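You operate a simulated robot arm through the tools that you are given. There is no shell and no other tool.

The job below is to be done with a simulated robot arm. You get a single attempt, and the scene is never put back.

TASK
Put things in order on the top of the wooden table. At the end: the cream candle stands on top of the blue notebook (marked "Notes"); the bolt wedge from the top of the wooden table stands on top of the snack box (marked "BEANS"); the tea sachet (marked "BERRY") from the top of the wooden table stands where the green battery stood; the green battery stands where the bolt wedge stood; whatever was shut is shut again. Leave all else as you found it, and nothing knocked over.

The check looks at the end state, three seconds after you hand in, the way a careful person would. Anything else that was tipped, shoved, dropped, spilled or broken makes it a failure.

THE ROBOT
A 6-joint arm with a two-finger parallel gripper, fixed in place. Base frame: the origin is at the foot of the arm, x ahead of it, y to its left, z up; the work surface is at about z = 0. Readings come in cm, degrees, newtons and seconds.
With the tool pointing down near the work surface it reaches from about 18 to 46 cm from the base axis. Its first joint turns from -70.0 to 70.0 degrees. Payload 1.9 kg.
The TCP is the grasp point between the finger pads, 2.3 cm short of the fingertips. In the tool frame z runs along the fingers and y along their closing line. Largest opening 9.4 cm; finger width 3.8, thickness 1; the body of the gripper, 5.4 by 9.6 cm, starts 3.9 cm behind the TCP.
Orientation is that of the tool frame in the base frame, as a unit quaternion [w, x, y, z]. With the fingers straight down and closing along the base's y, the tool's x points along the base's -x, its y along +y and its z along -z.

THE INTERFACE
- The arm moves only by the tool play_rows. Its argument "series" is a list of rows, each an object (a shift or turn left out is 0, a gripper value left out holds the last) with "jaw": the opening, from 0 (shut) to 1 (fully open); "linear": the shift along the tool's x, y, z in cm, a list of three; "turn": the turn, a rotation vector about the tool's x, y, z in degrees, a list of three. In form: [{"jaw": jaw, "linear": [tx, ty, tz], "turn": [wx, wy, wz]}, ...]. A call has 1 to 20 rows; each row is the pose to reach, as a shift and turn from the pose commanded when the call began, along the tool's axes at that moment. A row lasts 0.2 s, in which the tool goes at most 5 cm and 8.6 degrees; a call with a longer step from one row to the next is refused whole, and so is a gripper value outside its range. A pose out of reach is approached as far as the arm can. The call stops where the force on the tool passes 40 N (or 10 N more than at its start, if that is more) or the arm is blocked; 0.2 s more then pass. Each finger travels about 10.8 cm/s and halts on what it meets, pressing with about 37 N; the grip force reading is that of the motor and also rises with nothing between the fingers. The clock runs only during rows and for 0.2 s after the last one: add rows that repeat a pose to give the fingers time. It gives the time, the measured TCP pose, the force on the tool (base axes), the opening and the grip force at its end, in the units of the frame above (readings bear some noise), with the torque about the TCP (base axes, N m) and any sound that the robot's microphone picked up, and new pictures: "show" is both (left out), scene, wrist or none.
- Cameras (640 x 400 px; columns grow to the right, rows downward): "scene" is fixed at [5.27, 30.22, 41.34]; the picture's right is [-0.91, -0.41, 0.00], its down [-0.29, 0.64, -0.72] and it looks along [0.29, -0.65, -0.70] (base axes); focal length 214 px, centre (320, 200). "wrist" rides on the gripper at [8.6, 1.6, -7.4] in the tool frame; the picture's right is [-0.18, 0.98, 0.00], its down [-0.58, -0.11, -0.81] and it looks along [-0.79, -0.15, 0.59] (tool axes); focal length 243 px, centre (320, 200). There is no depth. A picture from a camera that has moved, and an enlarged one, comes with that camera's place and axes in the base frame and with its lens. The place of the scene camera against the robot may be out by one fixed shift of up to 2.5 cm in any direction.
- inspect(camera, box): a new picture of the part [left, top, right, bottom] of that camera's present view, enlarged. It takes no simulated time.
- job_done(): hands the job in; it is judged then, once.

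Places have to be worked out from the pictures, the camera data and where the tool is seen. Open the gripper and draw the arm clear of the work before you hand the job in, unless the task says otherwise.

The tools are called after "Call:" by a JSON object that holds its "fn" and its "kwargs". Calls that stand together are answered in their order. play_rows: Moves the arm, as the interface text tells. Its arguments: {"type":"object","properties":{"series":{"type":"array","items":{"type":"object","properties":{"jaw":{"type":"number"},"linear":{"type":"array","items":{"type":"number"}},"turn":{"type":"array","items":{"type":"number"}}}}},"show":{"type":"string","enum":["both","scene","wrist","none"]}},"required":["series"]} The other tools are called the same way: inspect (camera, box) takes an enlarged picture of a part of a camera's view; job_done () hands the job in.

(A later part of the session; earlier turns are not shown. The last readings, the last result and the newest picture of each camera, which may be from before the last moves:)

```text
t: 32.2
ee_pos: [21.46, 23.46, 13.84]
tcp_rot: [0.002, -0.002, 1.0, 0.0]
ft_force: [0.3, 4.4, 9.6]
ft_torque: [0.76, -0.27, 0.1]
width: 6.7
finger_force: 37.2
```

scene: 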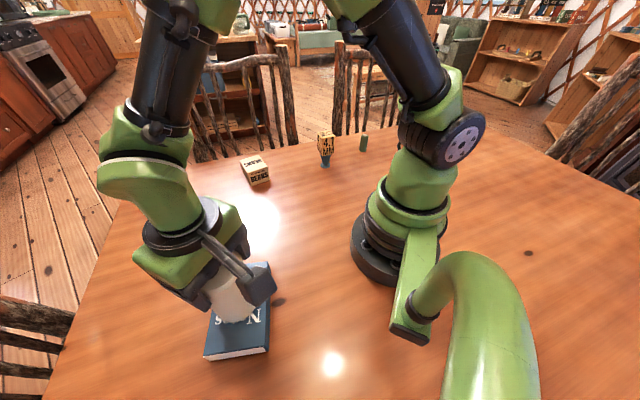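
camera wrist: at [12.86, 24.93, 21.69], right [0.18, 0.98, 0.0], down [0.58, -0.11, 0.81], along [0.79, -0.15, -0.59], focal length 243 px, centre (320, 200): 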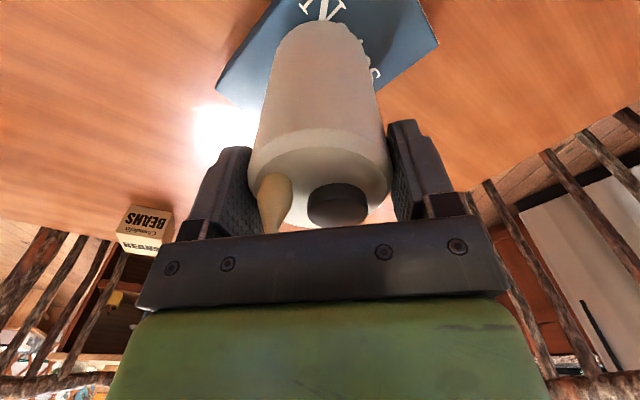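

About 10 N now, nearly seated. I ease 0.02 cm more and open.

Call:
{"fn": "play_rows", "kwargs": {"series": [{"jaw": 0, "linear": [0, 0, -0.02]}, {"jaw": 0, "linear": [0, 0, -0.02]}, {"jaw": 0.73, "linear": [0, 0, -0.02]}, {"jaw": 0.8, "linear": [0, 0, -0.02]}, {"jaw": 1, "linear": [0, 0, -0.02]}, {"jaw": 1, "linear": [0, 0, -0.02]}], "show": "both"}}

Call:
{"fn": "inspect", "kwargs": {"camera": "scene", "box": [170, 230, 310, 380]}}

```text
t: 33.6
ee_pos: [21.69, 23.36, 13.81]
tcp_rot: [0.002, 0.001, 1.0, -0.001]
ft_force: [-0.3, 0.0, -0.4]
ft_torque: [0.02, 0.01, 0.02]
width: 9.39
finger_force: 0.1
camera wrist: at [12.88, 24.92, 21.3], right [0.18, 0.98, 0.0], down [0.58, -0.11, 0.81], along [0.79, -0.15, -0.59], focal length 243 px, centre (320, 200)
```

scene: 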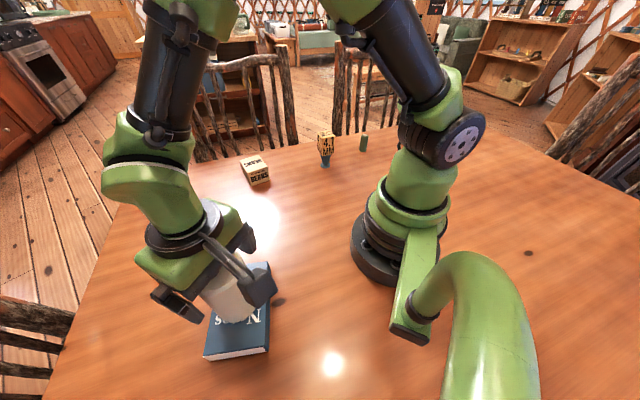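
wrist: 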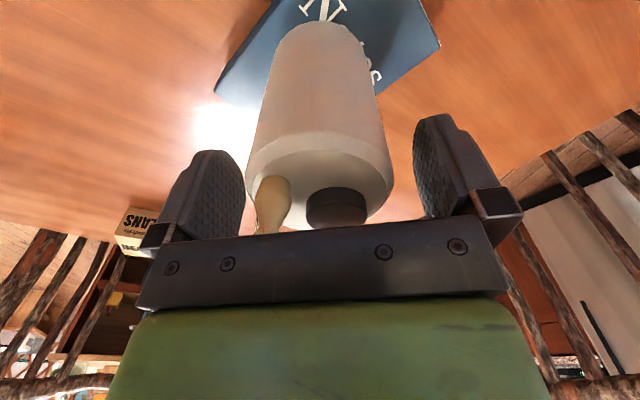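

```text
2.67 times, centred on (240, 305) of scene
camera zoom: at [5.27, 30.22, 41.34], right [-0.91, -0.41, 0.0], down [-0.29, 0.64, -0.72], along [0.29, -0.65, -0.7], focal length 572 px, centre (533, -80)
```

zoom: 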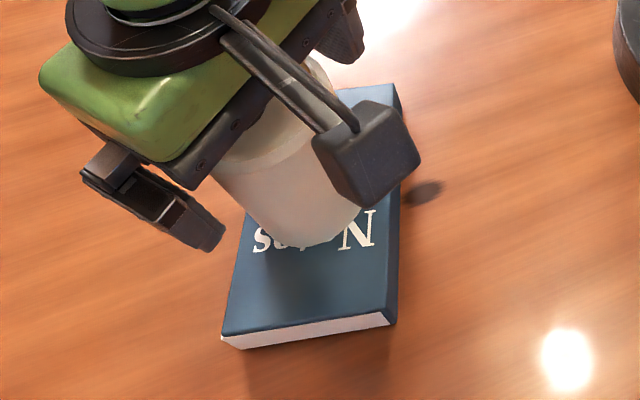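

Released, and the candle stands on the notebook. I rise straight up 9 cm and look.

Call:
{"fn": "play_rows", "kwargs": {"series": [{"jaw": 1, "linear": [0, 0, -1]}, {"linear": [0, 0, -2.5]}, {"linear": [0, 0, -4.5]}, {"linear": [0, 0, -7]}, {"linear": [0, 0, -9.5]}, {"linear": [0, 0, -12]}, {"linear": [0, 0, -12]}], "show": "both"}}

Call:
{"fn": "inspect", "kwargs": {"camera": "scene", "box": [170, 200, 310, 380]}}

```text
t: 35.2
ee_pos: [21.29, 23.46, 26.02]
tcp_rot: [0.001, 0.001, 1.0, -0.001]
ft_force: [0.0, -0.3, -0.8]
ft_torque: [-0.04, -0.03, -0.01]
width: 9.4
finger_force: 0.1
camera wrist: at [12.75, 24.94, 33.46], right [0.18, 0.98, 0.0], down [0.58, -0.11, 0.81], along [0.79, -0.15, -0.59], focal length 243 px, centre (320, 200)
```

scene: 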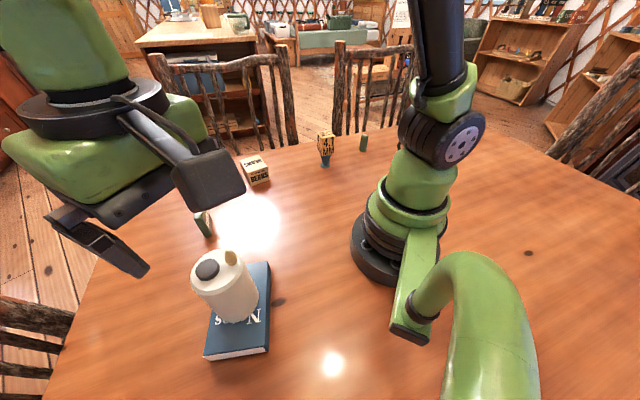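
wrist: 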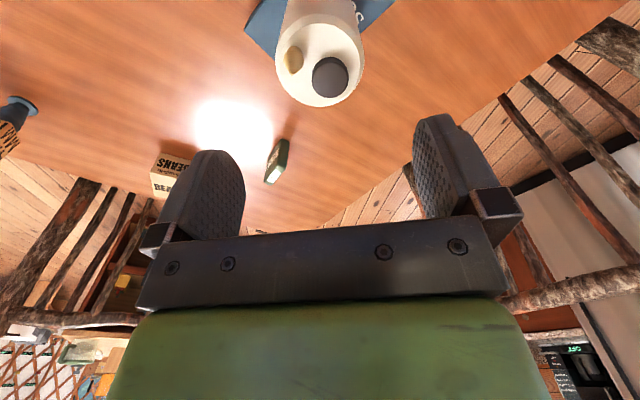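

```text
2.22 times, centred on (240, 290) of scene
camera zoom: at [5.27, 30.22, 41.34], right [-0.91, -0.41, 0.0], down [-0.29, 0.64, -0.72], along [0.29, -0.65, -0.7], focal length 477 px, centre (498, 0)
```

zoom: 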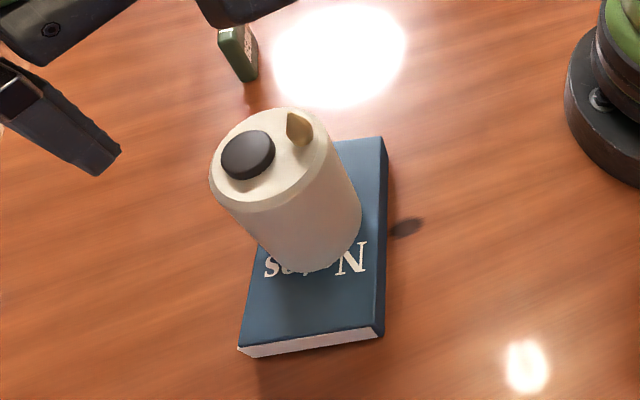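

The candle stands on the notebook, which hasn't moved. Next the wedge: I swing across at safe height to a viewpoint at (20,-16,27) with yaw -40°, looking at it.

Call:
{"fn": "play_rows", "kwargs": {"series": [{"jaw": 1, "linear": [0, -2, -1], "turn": [0, 0, 2]}, {"linear": [0, -5, -1], "turn": [0, 0, 5]}, {"linear": [0, -9, -1], "turn": [0, 0, 9]}, {"linear": [0, -13, -1], "turn": [0, 0, 13]}, {"linear": [0, -17, -1], "turn": [0, 0, 17]}, {"linear": [0, -21, -1], "turn": [0, 0, 21]}, {"linear": [0, -25, -1], "turn": [0, 0, 25]}, {"linear": [0.3, -29, -1], "turn": [0, 0, 29]}, {"linear": [0.6, -33, -1], "turn": [0, 0, 33]}, {"linear": [1, -37, -1], "turn": [0, 0, 37]}, {"linear": [1.4, -39.5, -1], "turn": [0, 0, 40]}, {"linear": [1.4, -39.5, -1], "turn": [0, 0, 40]}], "show": "both"}}

Call:
{"fn": "inspect", "kwargs": {"camera": "wrist", "box": [220, 0, 420, 160]}}

```text
t: 37.8
ee_pos: [20.21, -15.97, 26.77]
tcp_rot: [0.0, 0.342, 0.94, -0.001]
ft_force: [-0.1, -0.6, 0.0]
ft_torque: [0.05, -0.02, -0.01]
width: 9.41
finger_force: 0.0
camera wrist: at [14.62, -9.34, 34.36], right [0.77, 0.63, 0.0], down [0.37, -0.46, 0.81], along [0.51, -0.62, -0.59], focal length 243 px, centre (320, 200)
```

scene: 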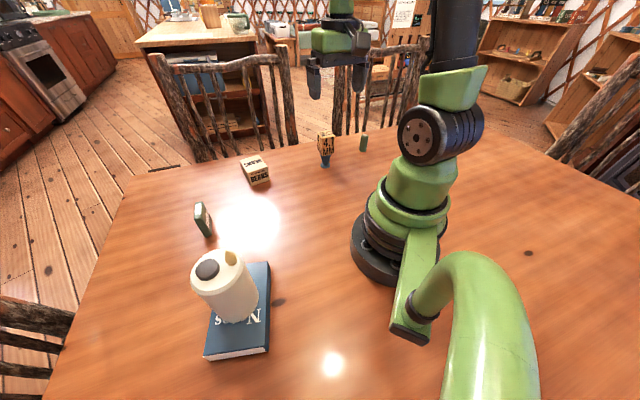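
wrist: 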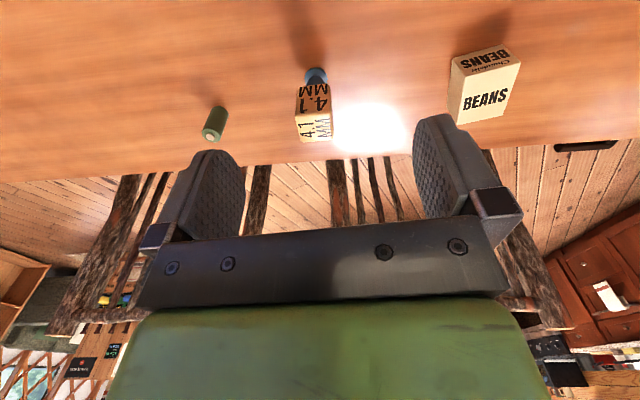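

```text
2.50 times, centred on (320, 80) of wrist
camera zoom: at [14.62, -9.34, 34.36], right [0.77, 0.63, 0.0], down [0.37, -0.46, 0.81], along [0.51, -0.62, -0.59], focal length 606 px, centre (320, 500)
```

zoom: 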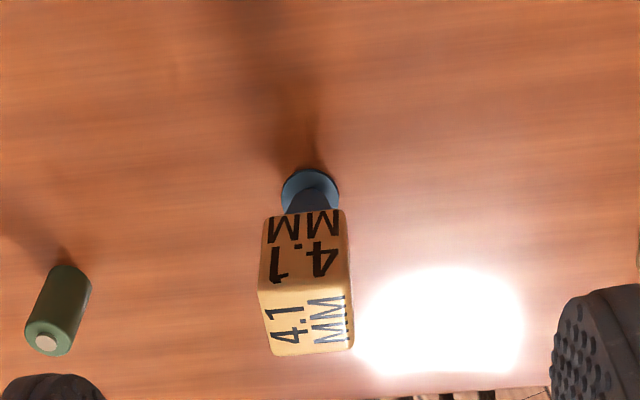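

The wedge's axis is about (25.3,-23.2). The block is ~3.9 cm square, turned 45°, spanning z≈6–11.6, with a 3.3 cm foot. While here I enlarge the box and battery for exact positions.

Call:
{"fn": "inspect", "kwargs": {"camera": "wrist", "box": [430, 30, 540, 140]}}

Call:
{"fn": "inspect", "kwargs": {"camera": "wrist", "box": [180, 90, 250, 150]}}

```text
3.64 times, centred on (485, 85) of wrist
camera zoom: at [14.62, -9.34, 34.36], right [0.77, 0.63, 0.0], down [0.37, -0.46, 0.81], along [0.51, -0.62, -0.59], focal length 882 px, centre (-280, 618)
```

zoom: 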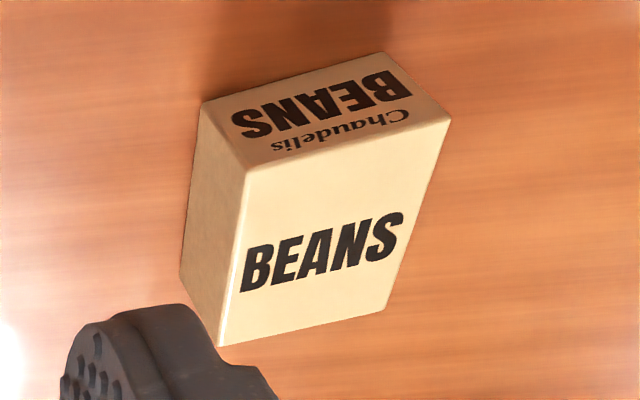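

```text
6.67 times, centred on (215, 120) of wrist
camera zoom: at [14.62, -9.34, 34.36], right [0.77, 0.63, 0.0], down [0.37, -0.46, 0.81], along [0.51, -0.62, -0.59], focal length 1618 px, centre (1020, 733)
```

zoom: 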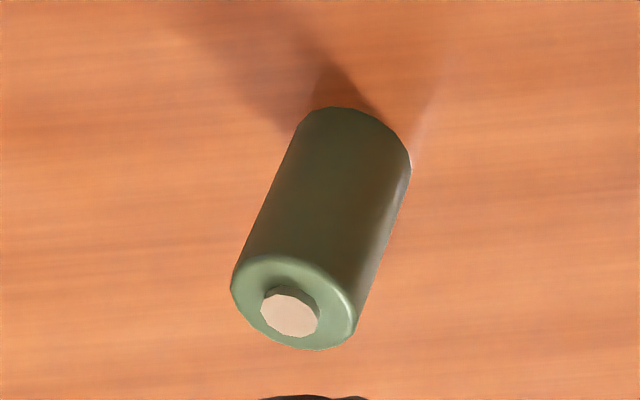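

Box centre is about (42.75,-9.4), top z≈4.7; the battery is about (17.0,-37.6). I now hover over the wedge at (25.35,-23.25), yaw -45°, z≈17, to check alignment.

Call:
{"fn": "play_rows", "kwargs": {"series": [{"jaw": 1, "linear": [-1.5, -0.4, 1], "turn": [0, 0, 1]}, {"linear": [-3.9, -1.0, 3], "turn": [0, 0, 2]}, {"linear": [-6.3, -1.6, 6], "turn": [0, 0, 3.5]}, {"linear": [-8.0, -2.0, 8.5], "turn": [0, 0, 5]}, {"linear": [-8.68, -2.18, 10], "turn": [0, 0, 5]}, {"linear": [-8.68, -2.18, 10], "turn": [0, 0, 5]}], "show": "both"}}

Call:
{"fn": "inspect", "kwargs": {"camera": "wrist", "box": [200, 0, 460, 220]}}

```text
t: 39.2
ee_pos: [25.43, -23.32, 16.94]
tcp_rot: [0.001, 0.383, 0.924, 0.0]
ft_force: [-1.3, -0.7, 0.3]
ft_torque: [0.05, 0.01, -0.01]
width: 9.39
finger_force: 0.1
camera wrist: at [20.4, -16.22, 24.38], right [0.83, 0.56, 0.0], down [0.33, -0.49, 0.81], along [0.46, -0.67, -0.59], focal length 243 px, centre (320, 200)
```

scene: 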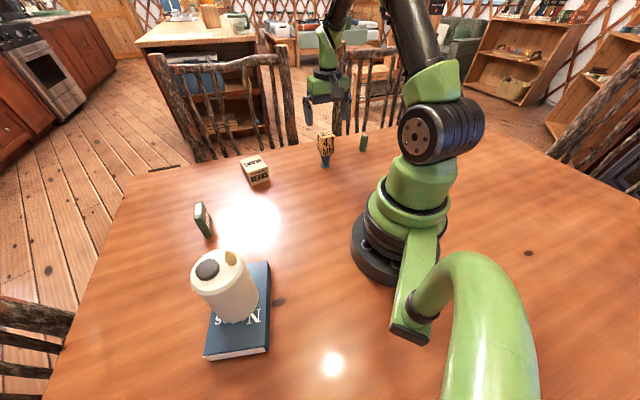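
wrist: 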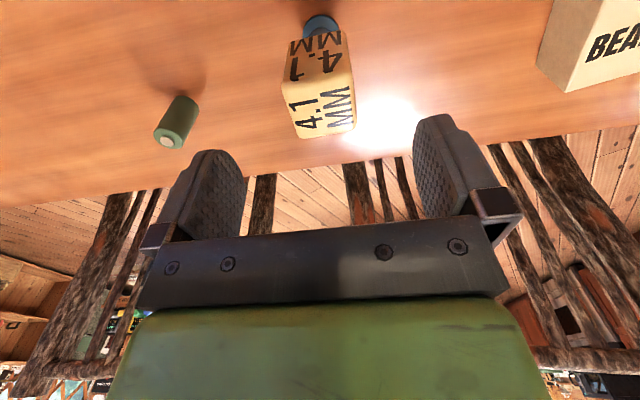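

```text
1.82 times, centred on (330, 110) of wrist
camera zoom: at [20.4, -16.22, 24.38], right [0.83, 0.56, 0.0], down [0.33, -0.49, 0.81], along [0.46, -0.67, -0.59], focal length 441 px, centre (302, 364)
```

zoom: 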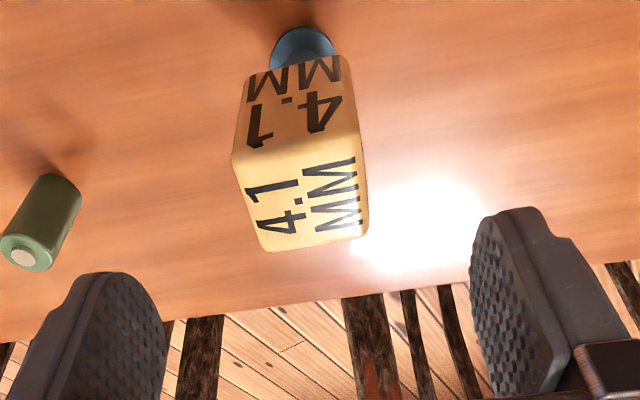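

The block is centred in the closing direction and aligned to within 1–2°. I descend to z≈9.1 with a 0.2 cm tool-x correction, leaving the jaws open.

Call:
{"fn": "play_rows", "kwargs": {"series": [{"jaw": 1, "linear": [0.2, 0, 1.5]}, {"linear": [0.2, 0, 3]}, {"linear": [0.2, 0, 4.5]}, {"linear": [0.2, 0, 6]}, {"linear": [0.2, 0, 7.3]}, {"linear": [0.2, 0, 7.9]}, {"linear": [0.2, 0, 7.9]}], "show": "both"}}

Call:
{"fn": "inspect", "kwargs": {"camera": "wrist", "box": [200, 0, 460, 240]}}

Call:
{"fn": "inspect", "kwargs": {"camera": "scene", "box": [280, 90, 400, 190]}}

```text
t: 40.8
ee_pos: [25.22, -23.17, 9.0]
tcp_rot: [0.0, 0.383, 0.924, 0.0]
ft_force: [0.4, -0.4, -0.4]
ft_torque: [-0.02, 0.0, 0.02]
width: 9.42
finger_force: 0.1
camera wrist: at [20.3, -15.98, 16.47], right [0.82, 0.57, 0.0], down [0.33, -0.49, 0.81], along [0.46, -0.67, -0.59], focal length 243 px, centre (320, 200)
```

scene: 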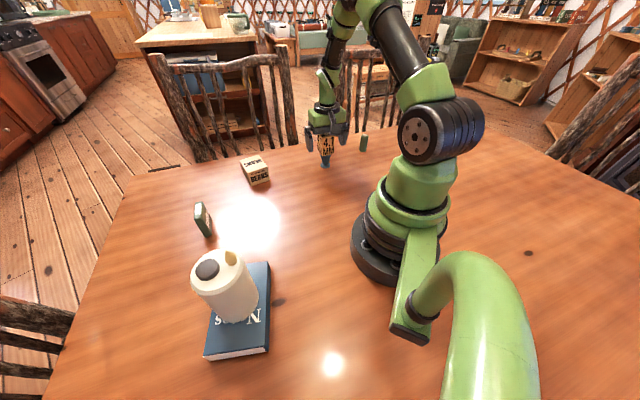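
wrist: 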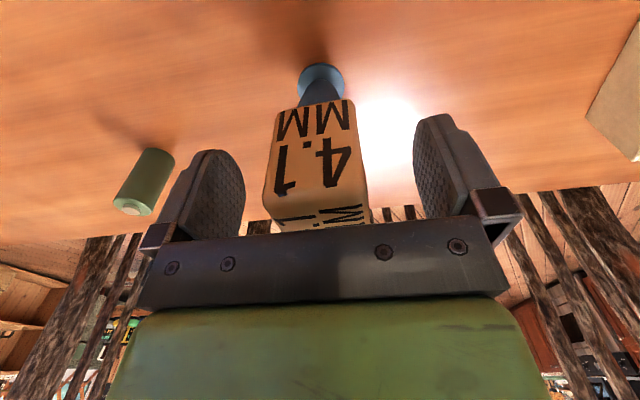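

```text
1.67 times, centred on (330, 120) of wrist
camera zoom: at [20.3, -15.98, 16.47], right [0.82, 0.57, 0.0], down [0.33, -0.49, 0.81], along [0.46, -0.67, -0.59], focal length 404 px, centre (303, 333)
```

zoom: 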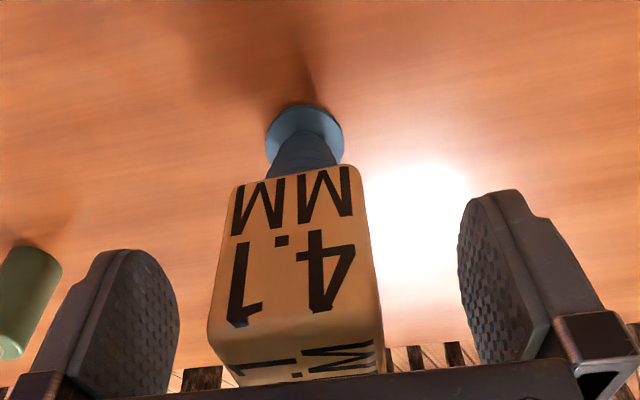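

```text
4.00 times, centred on (340, 140) of scene
camera zoom: at [5.27, 30.22, 41.34], right [-0.91, -0.41, 0.0], down [-0.29, 0.64, -0.72], along [0.29, -0.65, -0.7], focal length 858 px, centre (240, 440)
```

zoom: 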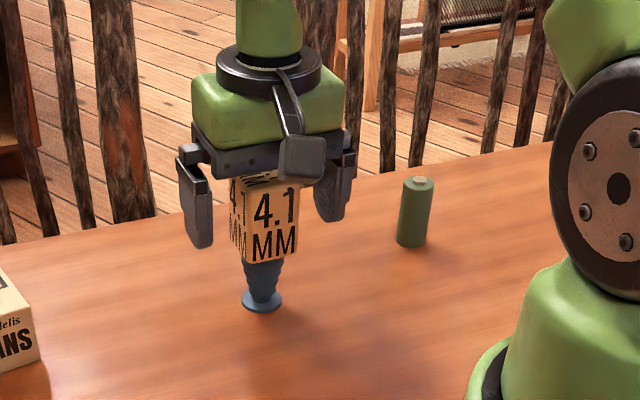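

The block sits about 0.15 cm to +tool-y and is turned ~2–3° from my yaw. I correct both, then close gradually.

Call:
{"fn": "play_rows", "kwargs": {"series": [{"jaw": 1, "linear": [0, 0.15, 0], "turn": [0, 0, 2]}, {"jaw": 0.7, "linear": [0, 0.15, 0], "turn": [0, 0, 2]}, {"jaw": 0.5, "linear": [0, 0.15, 0], "turn": [0, 0, 2]}, {"jaw": 0.46, "linear": [0, 0.15, 0], "turn": [0, 0, 2]}, {"jaw": 0.44, "linear": [0, 0.15, 0], "turn": [0, 0, 2]}, {"jaw": 0.42, "linear": [0, 0.15, 0], "turn": [0, 0, 2]}, {"jaw": 0.4, "linear": [0, 0.15, 0], "turn": [0, 0, 2]}, {"jaw": 0.38, "linear": [0, 0.15, 0], "turn": [0, 0, 2]}, {"jaw": 0.35, "linear": [0, 0.15, 0], "turn": [0, 0, 2]}, {"jaw": 0.2, "linear": [0, 0.15, 0], "turn": [0, 0, 2]}, {"jaw": 0, "linear": [0, 0.15, 0], "turn": [0, 0, 2]}], "show": "both"}}

Call:
{"fn": "inspect", "kwargs": {"camera": "scene", "box": [280, 90, 400, 190]}}

```text
t: 43.2
ee_pos: [25.35, -23.02, 9.04]
tcp_rot: [0.001, 0.4, 0.917, 0.001]
ft_force: [0.5, -0.6, -1.0]
ft_torque: [-0.09, -0.01, -0.02]
width: 4.19
finger_force: 36.8
camera wrist: at [20.67, -15.7, 16.45], right [0.84, 0.54, 0.0], down [0.32, -0.5, 0.81], along [0.43, -0.68, -0.59], focal length 243 px, centre (320, 200)
```

scene: 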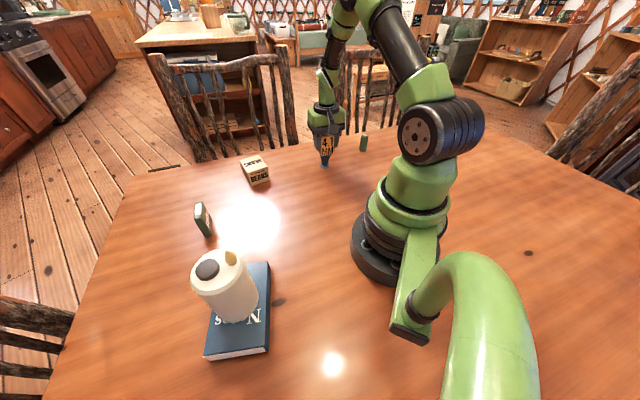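
wrist: 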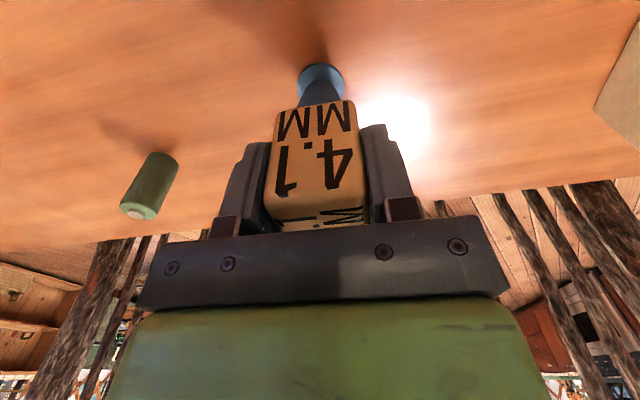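

```text
4.00 times, centred on (340, 140) of scene
camera zoom: at [5.27, 30.22, 41.34], right [-0.91, -0.41, 0.0], down [-0.29, 0.64, -0.72], along [0.29, -0.65, -0.7], focal length 858 px, centre (240, 440)
```

zoom: 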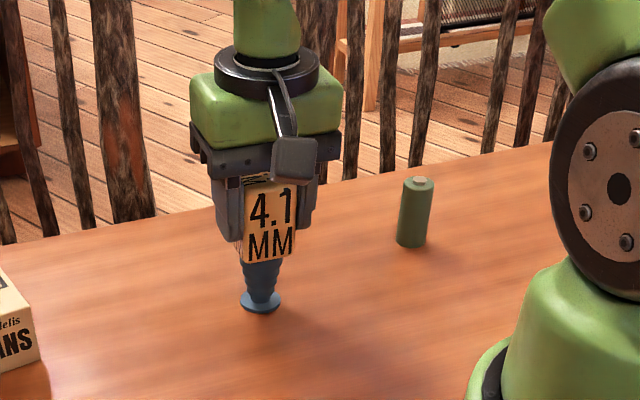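

Gripped at 4.19 cm. I lift slowly 1 cm first to confirm the hold.

Call:
{"fn": "play_rows", "kwargs": {"series": [{"jaw": 0, "linear": [0, 0, -0.2]}, {"linear": [0, 0, -0.4]}, {"linear": [0, 0, -0.7]}, {"linear": [0, 0, -1]}, {"linear": [0, 0, -1]}], "show": "both"}}

Call:
{"fn": "inspect", "kwargs": {"camera": "scene", "box": [280, 90, 400, 190]}}

```text
t: 44.4
ee_pos: [25.31, -23.08, 9.99]
tcp_rot: [0.001, 0.399, 0.917, -0.001]
ft_force: [-0.1, 0.1, -2.8]
ft_torque: [0.0, -0.01, 0.0]
width: 4.16
finger_force: 37.0
camera wrist: at [20.67, -15.8, 17.5], right [0.84, 0.54, 0.0], down [0.32, -0.5, 0.81], along [0.43, -0.68, -0.59], focal length 243 px, centre (320, 200)
```

scene: 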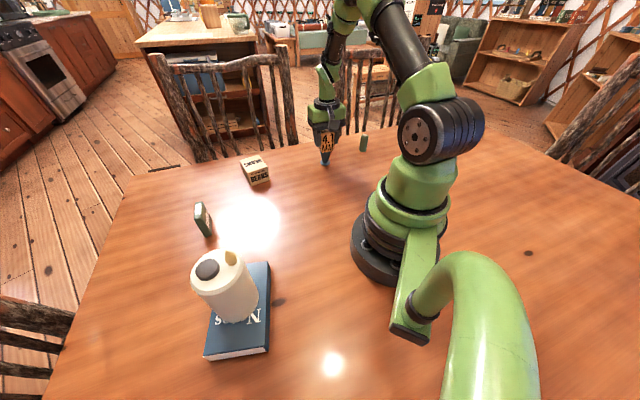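
wrist: 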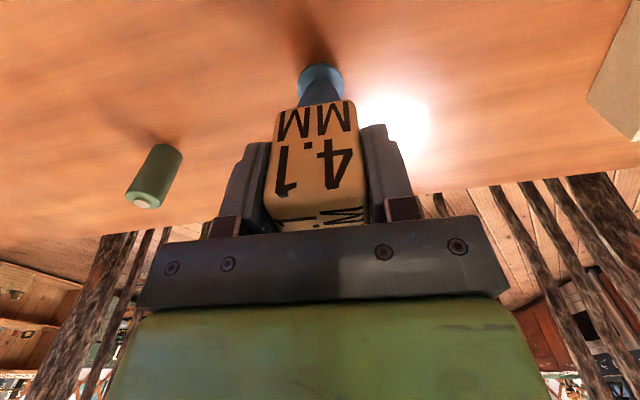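

```text
4.00 times, centred on (340, 140) of scene
camera zoom: at [5.27, 30.22, 41.34], right [-0.91, -0.41, 0.0], down [-0.29, 0.64, -0.72], along [0.29, -0.65, -0.7], focal length 858 px, centre (240, 440)
```

zoom: 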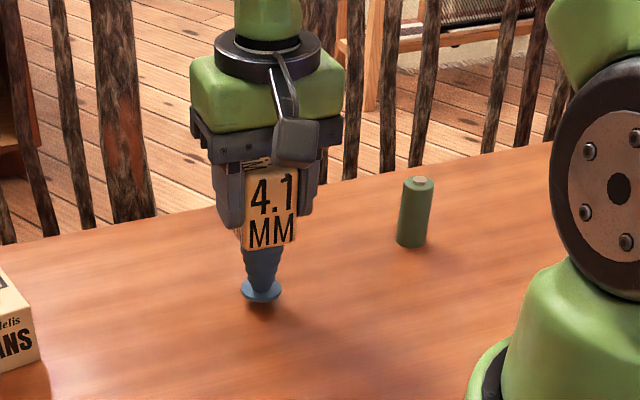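

The hold is firm (-2.8 N). I lift 7.5 cm more and begin carrying it towards the box, turning 14° on the way to match the box's axes.

Call:
{"fn": "play_rows", "kwargs": {"series": [{"jaw": 0, "linear": [0, 0, -0.4]}, {"linear": [0, 0, -1]}, {"linear": [0, 0, -1.8]}, {"linear": [-0.02, 0.22, -2.7], "turn": [0, 0, -0.1]}, {"linear": [-0.06, 0.66, -3.6], "turn": [0, 0, -0.4]}, {"linear": [-0.11, 1.33, -4.5], "turn": [0, 0, -0.8]}, {"linear": [-0.19, 2.21, -5.4], "turn": [0, 0, -1.4]}, {"linear": [-0.28, 3.32, -6.3], "turn": [0, 0, -2.1]}, {"linear": [-0.38, 4.42, -7], "turn": [0, 0, -2.8]}, {"linear": [-0.47, 5.53, -7.4], "turn": [0, 0, -3.5]}, {"linear": [-0.56, 6.63, -7.5], "turn": [0, 0, -4.2]}, {"linear": [-0.66, 7.74, -7.5], "turn": [0, 0, -4.9]}, {"linear": [-0.75, 8.84, -7.5], "turn": [0, 0, -5.6]}, {"linear": [-0.85, 9.95, -7.5], "turn": [0, 0, -6.3]}, {"linear": [-0.94, 11.05, -7.5], "turn": [0, 0, -7]}, {"linear": [-1.03, 12.16, -7.5], "turn": [0, 0, -7.7]}, {"linear": [-1.11, 13.04, -7.5], "turn": [0, 0, -8.3]}, {"linear": [-1.17, 13.7, -7.5], "turn": [0, 0, -8.7]}, {"linear": [-1.2, 14.1, -7.5], "turn": [0, 0, -9]}, {"linear": [-1.2, 14.15, -7.5], "turn": [0, 0, -9]}], "show": "both"}}

```text
t: 48.6
ee_pos: [36.4, -14.24, 17.53]
tcp_rot: [0.001, 0.326, 0.946, -0.001]
ft_force: [0.2, -0.7, -1.5]
ft_torque: [0.01, 0.02, -0.01]
width: 4.17
finger_force: 37.5
camera wrist: at [30.6, -7.82, 24.94], right [0.75, 0.66, 0.0], down [0.39, -0.44, 0.81], along [0.53, -0.61, -0.59], focal length 243 px, centre (320, 200)
```

scene: 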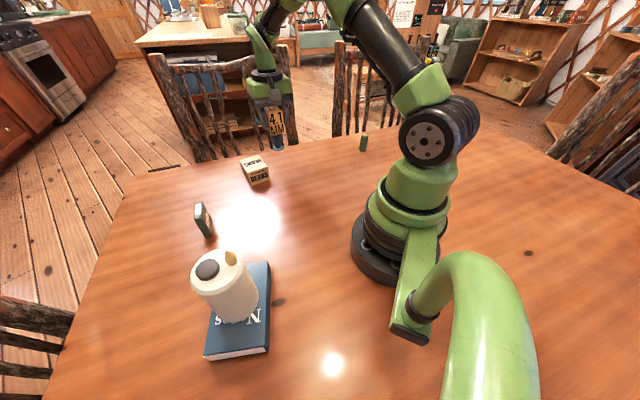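
wrist: 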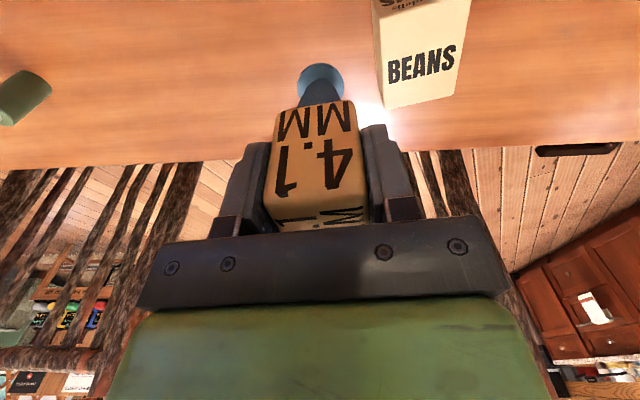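

The wedge is held steady with its foot at z≈8.5, well above the box top. I continue to above the box centre.

Call:
{"fn": "play_rows", "kwargs": {"series": [{"jaw": 0, "linear": [-0.05, 0.2, 0], "turn": [0, 0, -0.2]}, {"linear": [-0.2, 0.75, 0], "turn": [0, 0, -0.5]}, {"linear": [-0.4, 1.55, 0], "turn": [0, 0, -1]}, {"linear": [-0.65, 2.5, 0], "turn": [0, 0, -1.6]}, {"linear": [-0.92, 3.5, 0], "turn": [0, 0, -2.3]}, {"linear": [-1.2, 4.5, 0], "turn": [0, 0, -3]}, {"linear": [-1.45, 5.5, 0], "turn": [0, 0, -3.6]}, {"linear": [-1.7, 6.5, 0], "turn": [0, 0, -4.2]}, {"linear": [-1.9, 7.2, 0], "turn": [0, 0, -4.7]}, {"linear": [-1.98, 7.55, 0], "turn": [0, 0, -5]}, {"linear": [-2, 7.66, 0], "turn": [0, 0, -5]}, {"linear": [-2, 7.66, 0], "turn": [0, 0, -5]}], "show": "both"}}

Call:
{"fn": "inspect", "kwargs": {"camera": "wrist", "box": [220, 0, 420, 140]}}

Call:
{"fn": "inspect", "kwargs": {"camera": "scene", "box": [200, 90, 320, 200]}}

```text
t: 51.2
ee_pos: [42.67, -9.58, 17.62]
tcp_rot: [0.001, 0.284, 0.959, -0.001]
ft_force: [-0.2, 0.3, -2.3]
ft_torque: [0.01, 0.02, -0.01]
width: 4.16
finger_force: 37.1
camera wrist: at [36.4, -3.51, 24.99], right [0.69, 0.72, 0.0], down [0.43, -0.41, 0.81], along [0.59, -0.56, -0.59], focal length 243 px, centre (320, 200)
```

scene: 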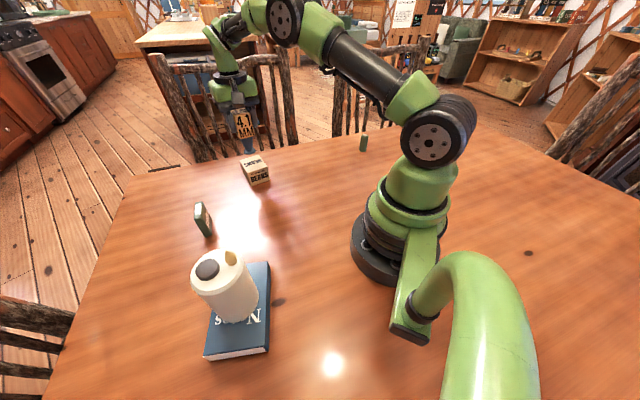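
wrist: 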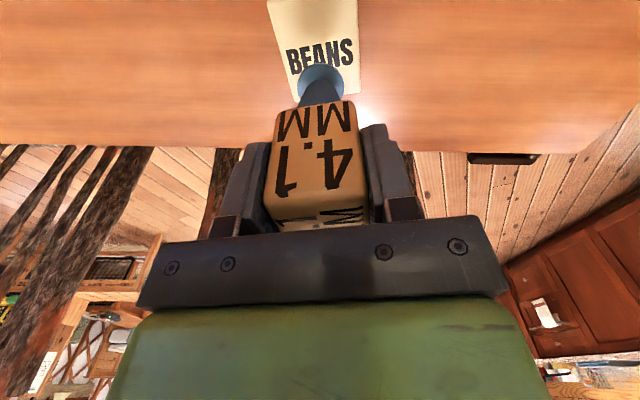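

```text
2.86 times, centred on (320, 70) of wrist
camera zoom: at [36.4, -3.51, 24.99], right [0.69, 0.72, 0.0], down [0.43, -0.41, 0.81], along [0.59, -0.56, -0.59], focal length 693 px, centre (320, 571)
```

zoom: 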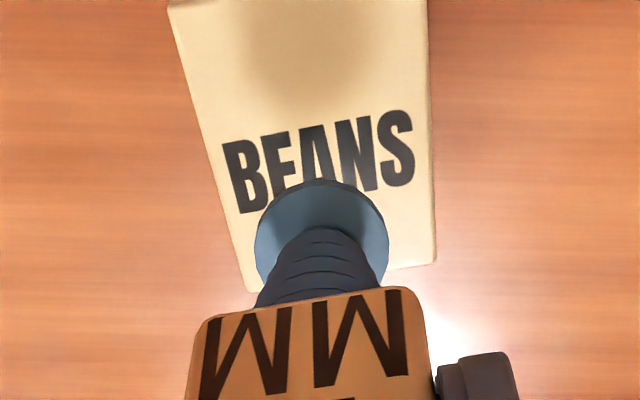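

```text
3.64 times, centred on (260, 145) of scene
camera zoom: at [5.27, 30.22, 41.34], right [-0.91, -0.41, 0.0], down [-0.29, 0.64, -0.72], along [0.29, -0.65, -0.7], focal length 780 px, centre (538, 400)
```

zoom: 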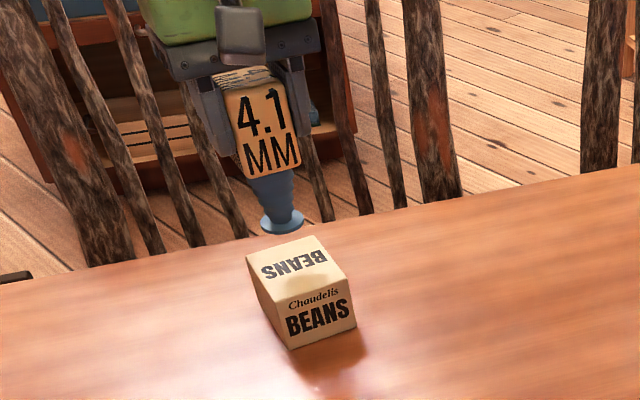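

The foot is over the box within about 0.3 cm of centre, and the box corners match the earlier ones. I lower 3.3 cm slowly with a 0.25 cm tool-x trim.

Call:
{"fn": "play_rows", "kwargs": {"series": [{"jaw": 0, "linear": [0.1, 0, 0.2]}, {"linear": [0.2, 0, 0.6]}, {"linear": [0.25, 0, 1.1]}, {"linear": [0.25, 0, 1.6]}, {"linear": [0.25, 0, 2.1]}, {"linear": [0.25, 0, 2.6]}, {"linear": [0.25, 0, 3.0]}, {"linear": [0.25, 0, 3.2]}, {"linear": [0.25, 0, 3.3]}, {"linear": [0.25, 0, 3.3]}], "show": "both"}}

Call:
{"fn": "inspect", "kwargs": {"camera": "scene", "box": [200, 100, 320, 200]}}

```text
t: 53.4
ee_pos: [42.52, -9.33, 14.19]
tcp_rot: [0.001, 0.284, 0.959, 0.0]
ft_force: [-0.3, 0.5, -2.8]
ft_torque: [0.03, 0.01, -0.03]
width: 4.18
finger_force: 37.2
camera wrist: at [36.18, -3.34, 21.74], right [0.69, 0.72, 0.0], down [0.43, -0.41, 0.81], along [0.59, -0.56, -0.59], focal length 243 px, centre (320, 200)
```

scene: 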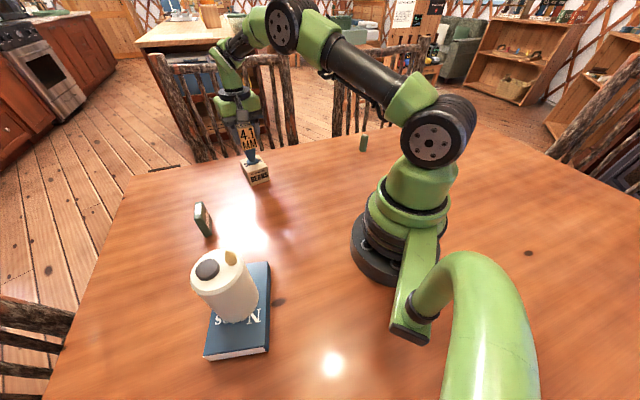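
wrist: 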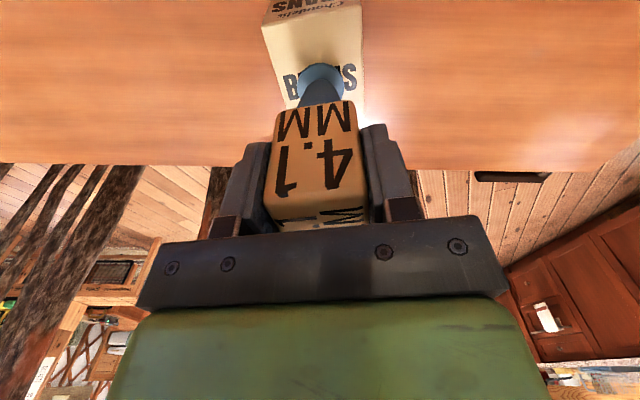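

```text
4.00 times, centred on (260, 150) of scene
camera zoom: at [5.27, 30.22, 41.34], right [-0.91, -0.41, 0.0], down [-0.29, 0.64, -0.72], along [0.29, -0.65, -0.7], focal length 858 px, centre (560, 400)
```

zoom: 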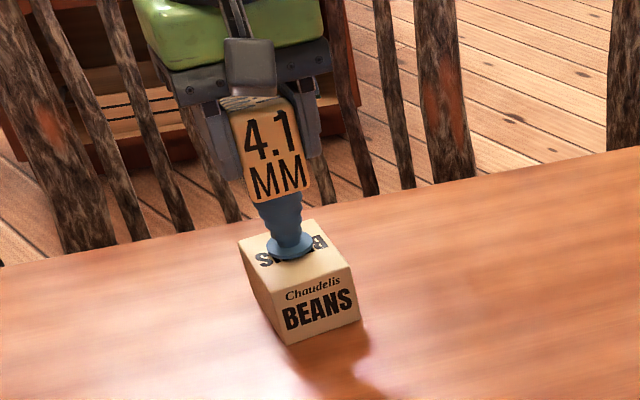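

The foot is about 0.4–0.5 cm above the box top and well centred. I lower 0.3 cm and read.

Call:
{"fn": "play_rows", "kwargs": {"series": [{"jaw": 0, "linear": [0, 0, 0.1]}, {"linear": [0, 0, 0.2]}, {"linear": [0, 0, 0.3]}, {"linear": [0, 0, 0.3]}], "show": "none"}}

```text
t: 54.4
ee_pos: [42.51, -9.24, 14.01]
tcp_rot: [0.001, 0.285, 0.959, 0.0]
ft_force: [0.2, -0.7, -0.7]
ft_torque: [0.04, -0.02, 0.04]
width: 4.21
finger_force: 37.1
```

Call:
{"fn": "play_rows", "kwargs": {"series": [{"jaw": 0, "linear": [0, 0, 0.03]}, {"linear": [0, 0, 0.06]}, {"linear": [0, 0, 0.06]}], "show": "none"}}

```text
t: 55.2
ee_pos: [42.58, -9.26, 13.96]
tcp_rot: [0.003, 0.284, 0.959, -0.001]
ft_force: [-3.9, 2.4, 13.6]
ft_torque: [0.06, 0.21, 0.01]
width: 4.17
finger_force: 37.2
```

Contact (13.6 N). I ease off 0.03 cm and read before opening.

Call:
{"fn": "play_rows", "kwargs": {"series": [{"jaw": 0, "linear": [0, 0, -0.03]}, {"linear": [0, 0, -0.03]}], "show": "both"}}

Call:
{"fn": "inspect", "kwargs": {"camera": "scene", "box": [200, 100, 320, 200]}}

```text
t: 55.8
ee_pos: [42.57, -9.3, 13.98]
tcp_rot: [0.002, 0.284, 0.959, -0.001]
ft_force: [1.8, 2.1, 12.7]
ft_torque: [0.07, -0.31, 0.02]
width: 4.16
finger_force: 36.7
camera wrist: at [36.22, -3.37, 21.42], right [0.69, 0.72, 0.0], down [0.43, -0.41, 0.81], along [0.59, -0.56, -0.59], focal length 243 px, centre (320, 200)
```

scene: 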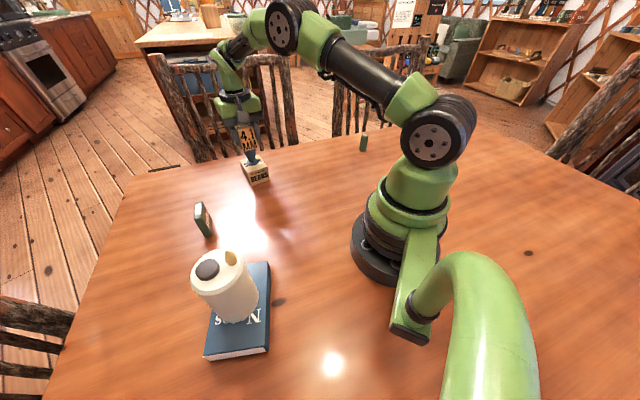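
wrist: 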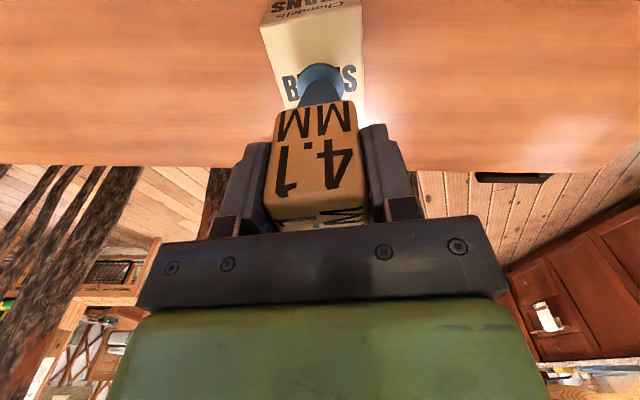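

```text
4.00 times, centred on (260, 150) of scene
camera zoom: at [5.26, 30.22, 41.34], right [-0.91, -0.41, 0.0], down [-0.29, 0.64, -0.72], along [0.29, -0.65, -0.7], focal length 858 px, centre (560, 400)
```

zoom: 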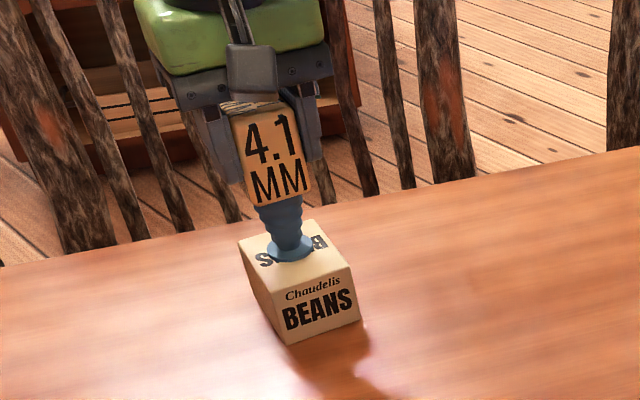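

Still 12.7 N. I ease another 0.03 cm, then open the fingers gradually.

Call:
{"fn": "play_rows", "kwargs": {"series": [{"jaw": 0, "linear": [0, 0, -0.03]}, {"linear": [0, 0, -0.03]}], "show": "none"}}

```text
t: 56.4
ee_pos: [42.57, -9.21, 14.02]
tcp_rot: [0.002, 0.283, 0.959, -0.002]
ft_force: [1.3, -1.1, 6.9]
ft_torque: [-0.12, -0.27, -0.02]
width: 4.17
finger_force: 36.4
```

Call:
{"fn": "play_rows", "kwargs": {"series": [{"jaw": 0, "linear": [0, 0, -0.02]}, {"jaw": 0, "linear": [0, 0, -0.02]}, {"jaw": 0.47, "linear": [0, 0, -0.02]}, {"jaw": 0.55, "linear": [0, 0, -0.02]}, {"jaw": 0.7, "linear": [0, 0, -0.02]}, {"jaw": 0.9, "linear": [0, 0, -0.02]}, {"jaw": 0.9, "linear": [0, 0, -0.02]}], "show": "both"}}

Call:
{"fn": "inspect", "kwargs": {"camera": "scene", "box": [200, 100, 320, 200]}}

```text
t: 58.0
ee_pos: [42.59, -9.34, 13.95]
tcp_rot: [0.0, 0.283, 0.959, 0.0]
ft_force: [-0.3, 0.2, -0.2]
ft_torque: [0.0, 0.03, 0.03]
width: 8.46
finger_force: 0.2
camera wrist: at [36.25, -3.31, 21.46], right [0.69, 0.72, 0.0], down [0.43, -0.41, 0.81], along [0.59, -0.56, -0.59], focal length 243 px, centre (320, 200)
```

scene: 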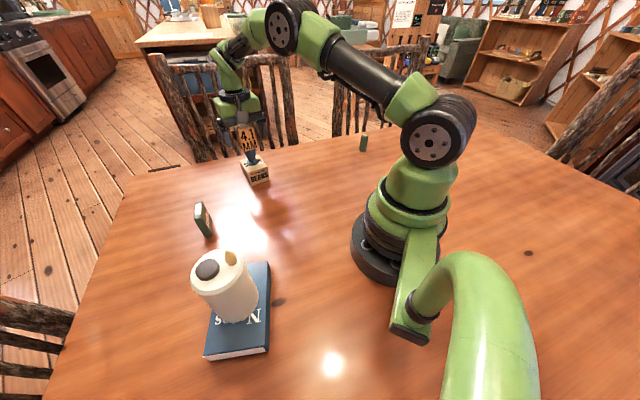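
wrist: 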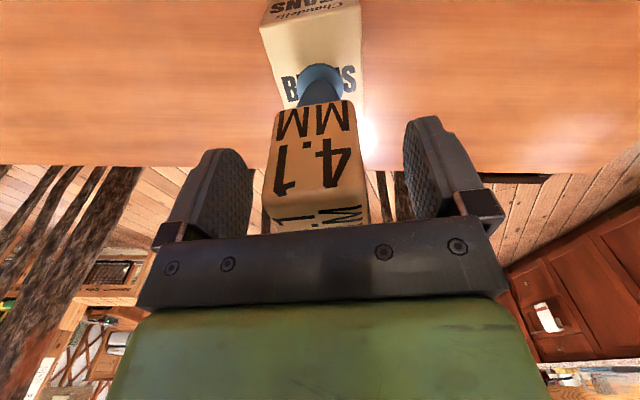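

```text
4.00 times, centred on (260, 150) of scene
camera zoom: at [5.27, 30.22, 41.34], right [-0.91, -0.41, 0.0], down [-0.29, 0.64, -0.72], along [0.29, -0.65, -0.7], focal length 858 px, centre (560, 400)
```

zoom: 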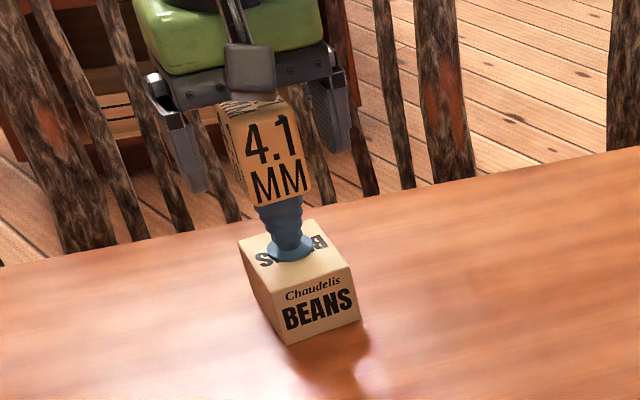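

The wedge stands on the box by itself. I rise straight up in modest steps, watching that the pose stays true at this reach.

Call:
{"fn": "play_rows", "kwargs": {"series": [{"jaw": 0.9, "linear": [0, 0, -0.5]}, {"linear": [0, 0, -1.5]}, {"linear": [0, 0, -3]}, {"linear": [0, 0, -4.5]}, {"linear": [0, 0, -4.5]}], "show": "wrist"}}

```text
t: 59.2
ee_pos: [42.63, -9.5, 18.57]
tcp_rot: [0.002, 0.285, 0.959, -0.001]
ft_force: [-0.4, 0.3, 0.2]
ft_torque: [-0.04, -0.01, -0.02]
width: 8.44
finger_force: 0.0
camera wrist: at [36.25, -3.39, 25.99], right [0.69, 0.72, 0.0], down [0.43, -0.41, 0.81], along [0.59, -0.56, -0.59], focal length 243 px, centre (320, 200)
```

wrist: 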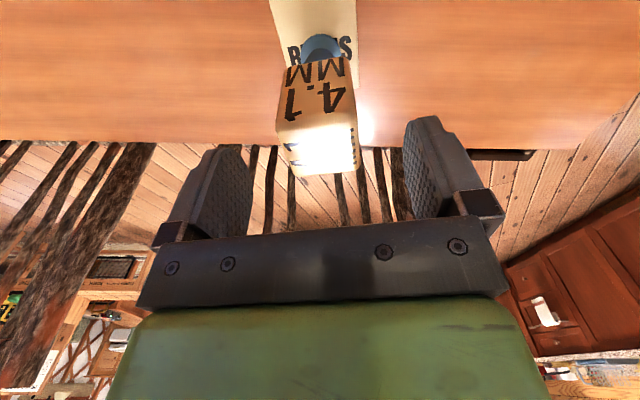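

The pose is true and the wedge is undisturbed. I rise 4 cm more and then draw back towards the base.

Call:
{"fn": "play_rows", "kwargs": {"series": [{"jaw": 0.9, "linear": [0, 0, -2]}, {"linear": [0, 0, -4]}, {"linear": [0.5, 0, -4.3]}, {"linear": [3, 0, -5]}, {"linear": [6.5, 0, -5]}, {"linear": [10, 0, -5]}, {"linear": [10, 0, -5]}], "show": "both"}}

Call:
{"fn": "inspect", "kwargs": {"camera": "scene", "box": [200, 100, 320, 200]}}

```text
t: 60.8
ee_pos: [34.29, -3.71, 23.5]
tcp_rot: [0.002, 0.284, 0.959, -0.001]
ft_force: [-0.1, -0.4, 0.1]
ft_torque: [0.05, -0.02, -0.01]
width: 8.45
finger_force: 0.1
camera wrist: at [27.92, 2.18, 30.86], right [0.69, 0.72, 0.0], down [0.43, -0.41, 0.81], along [0.59, -0.56, -0.59], focal length 243 px, centre (320, 200)
```

scene: 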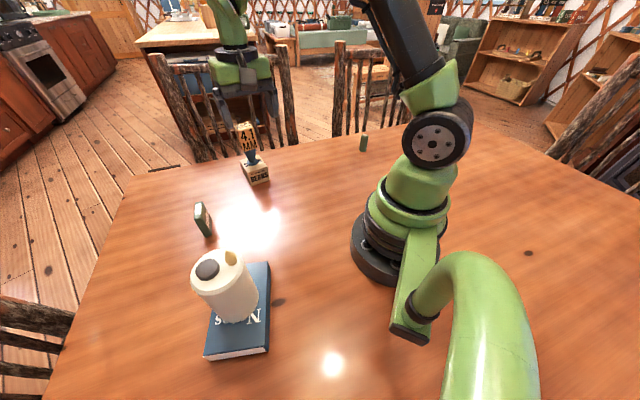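
wrist: 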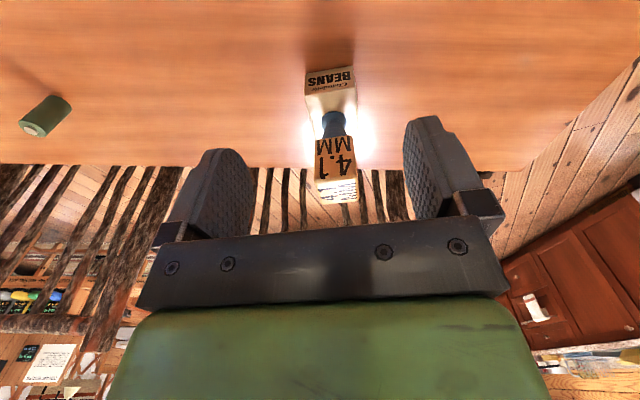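

```text
4.00 times, centred on (260, 150) of scene
camera zoom: at [5.26, 30.22, 41.34], right [-0.91, -0.41, 0.0], down [-0.29, 0.64, -0.72], along [0.29, -0.65, -0.7], focal length 858 px, centre (560, 400)
```

zoom: 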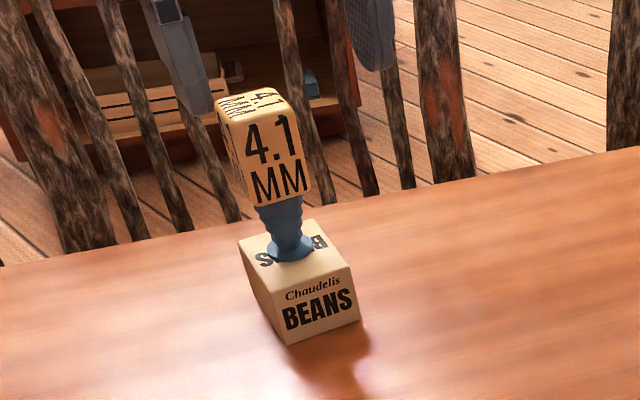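

The wedge stands cleanly on the box. Next the battery: I swing to a viewpoint at about (14,-27,23.5), yaw -65°.

Call:
{"fn": "play_rows", "kwargs": {"series": [{"jaw": 1, "linear": [0.25, -2, 0], "turn": [0, 0, 2]}, {"linear": [0.8, -5.5, 0], "turn": [0, 0, 6]}, {"linear": [1.35, -9.5, 0], "turn": [0, 0, 10]}, {"linear": [1.9, -13.5, 0], "turn": [0, 0, 14]}, {"linear": [2.5, -17.5, 0], "turn": [0, 0, 18]}, {"linear": [3.05, -21.5, 0], "turn": [0, 0, 22]}, {"linear": [3.6, -25.5, 0], "turn": [0, 0, 27]}, {"linear": [4.1, -29, 0], "turn": [0, 0, 31]}, {"linear": [4.33, -30.6, 0], "turn": [0, 0, 32]}, {"linear": [4.33, -30.6, 0], "turn": [0, 0, 32]}], "show": "both"}}

Call:
{"fn": "inspect", "kwargs": {"camera": "wrist", "box": [270, 40, 390, 140]}}

```text
t: 63.0
ee_pos: [13.97, -27.05, 23.55]
tcp_rot: [0.001, 0.537, 0.843, 0.0]
ft_force: [0.6, -1.0, -0.1]
ft_torque: [0.0, 0.01, 0.0]
width: 9.39
finger_force: 0.0
camera wrist: at [11.79, -18.73, 30.89], right [0.97, 0.25, 0.0], down [0.15, -0.57, 0.81], along [0.2, -0.78, -0.59], focal length 243 px, centre (320, 200)
```

scene: 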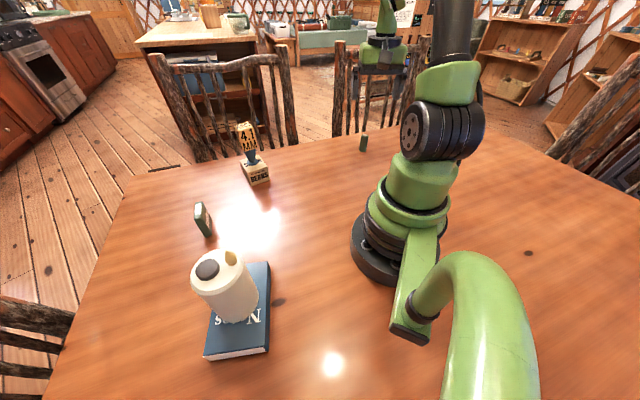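
wrist: 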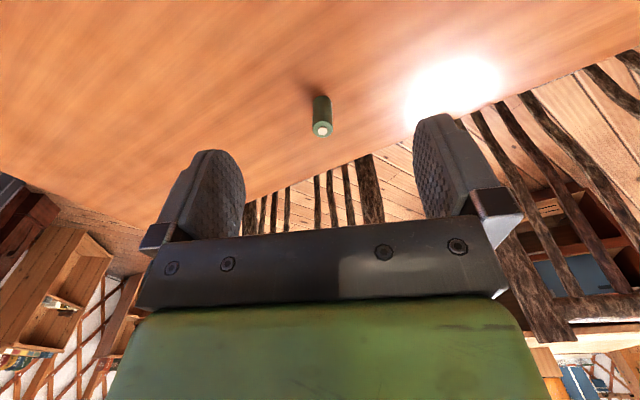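

```text
4.00 times, centred on (330, 90) of wrist
camera zoom: at [11.79, -18.73, 30.89], right [0.97, 0.25, 0.0], down [0.15, -0.57, 0.81], along [0.2, -0.78, -0.59], focal length 970 px, centre (280, 640)
```

zoom: 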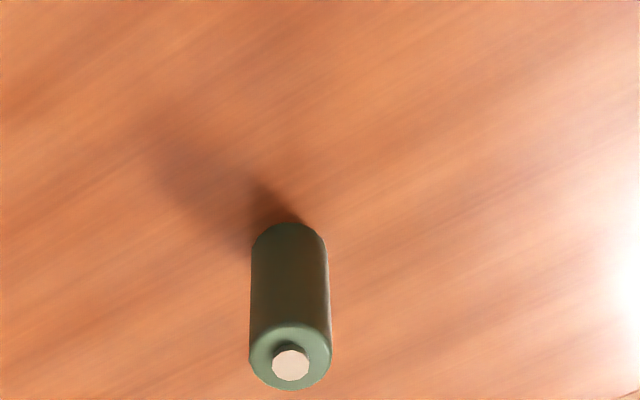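

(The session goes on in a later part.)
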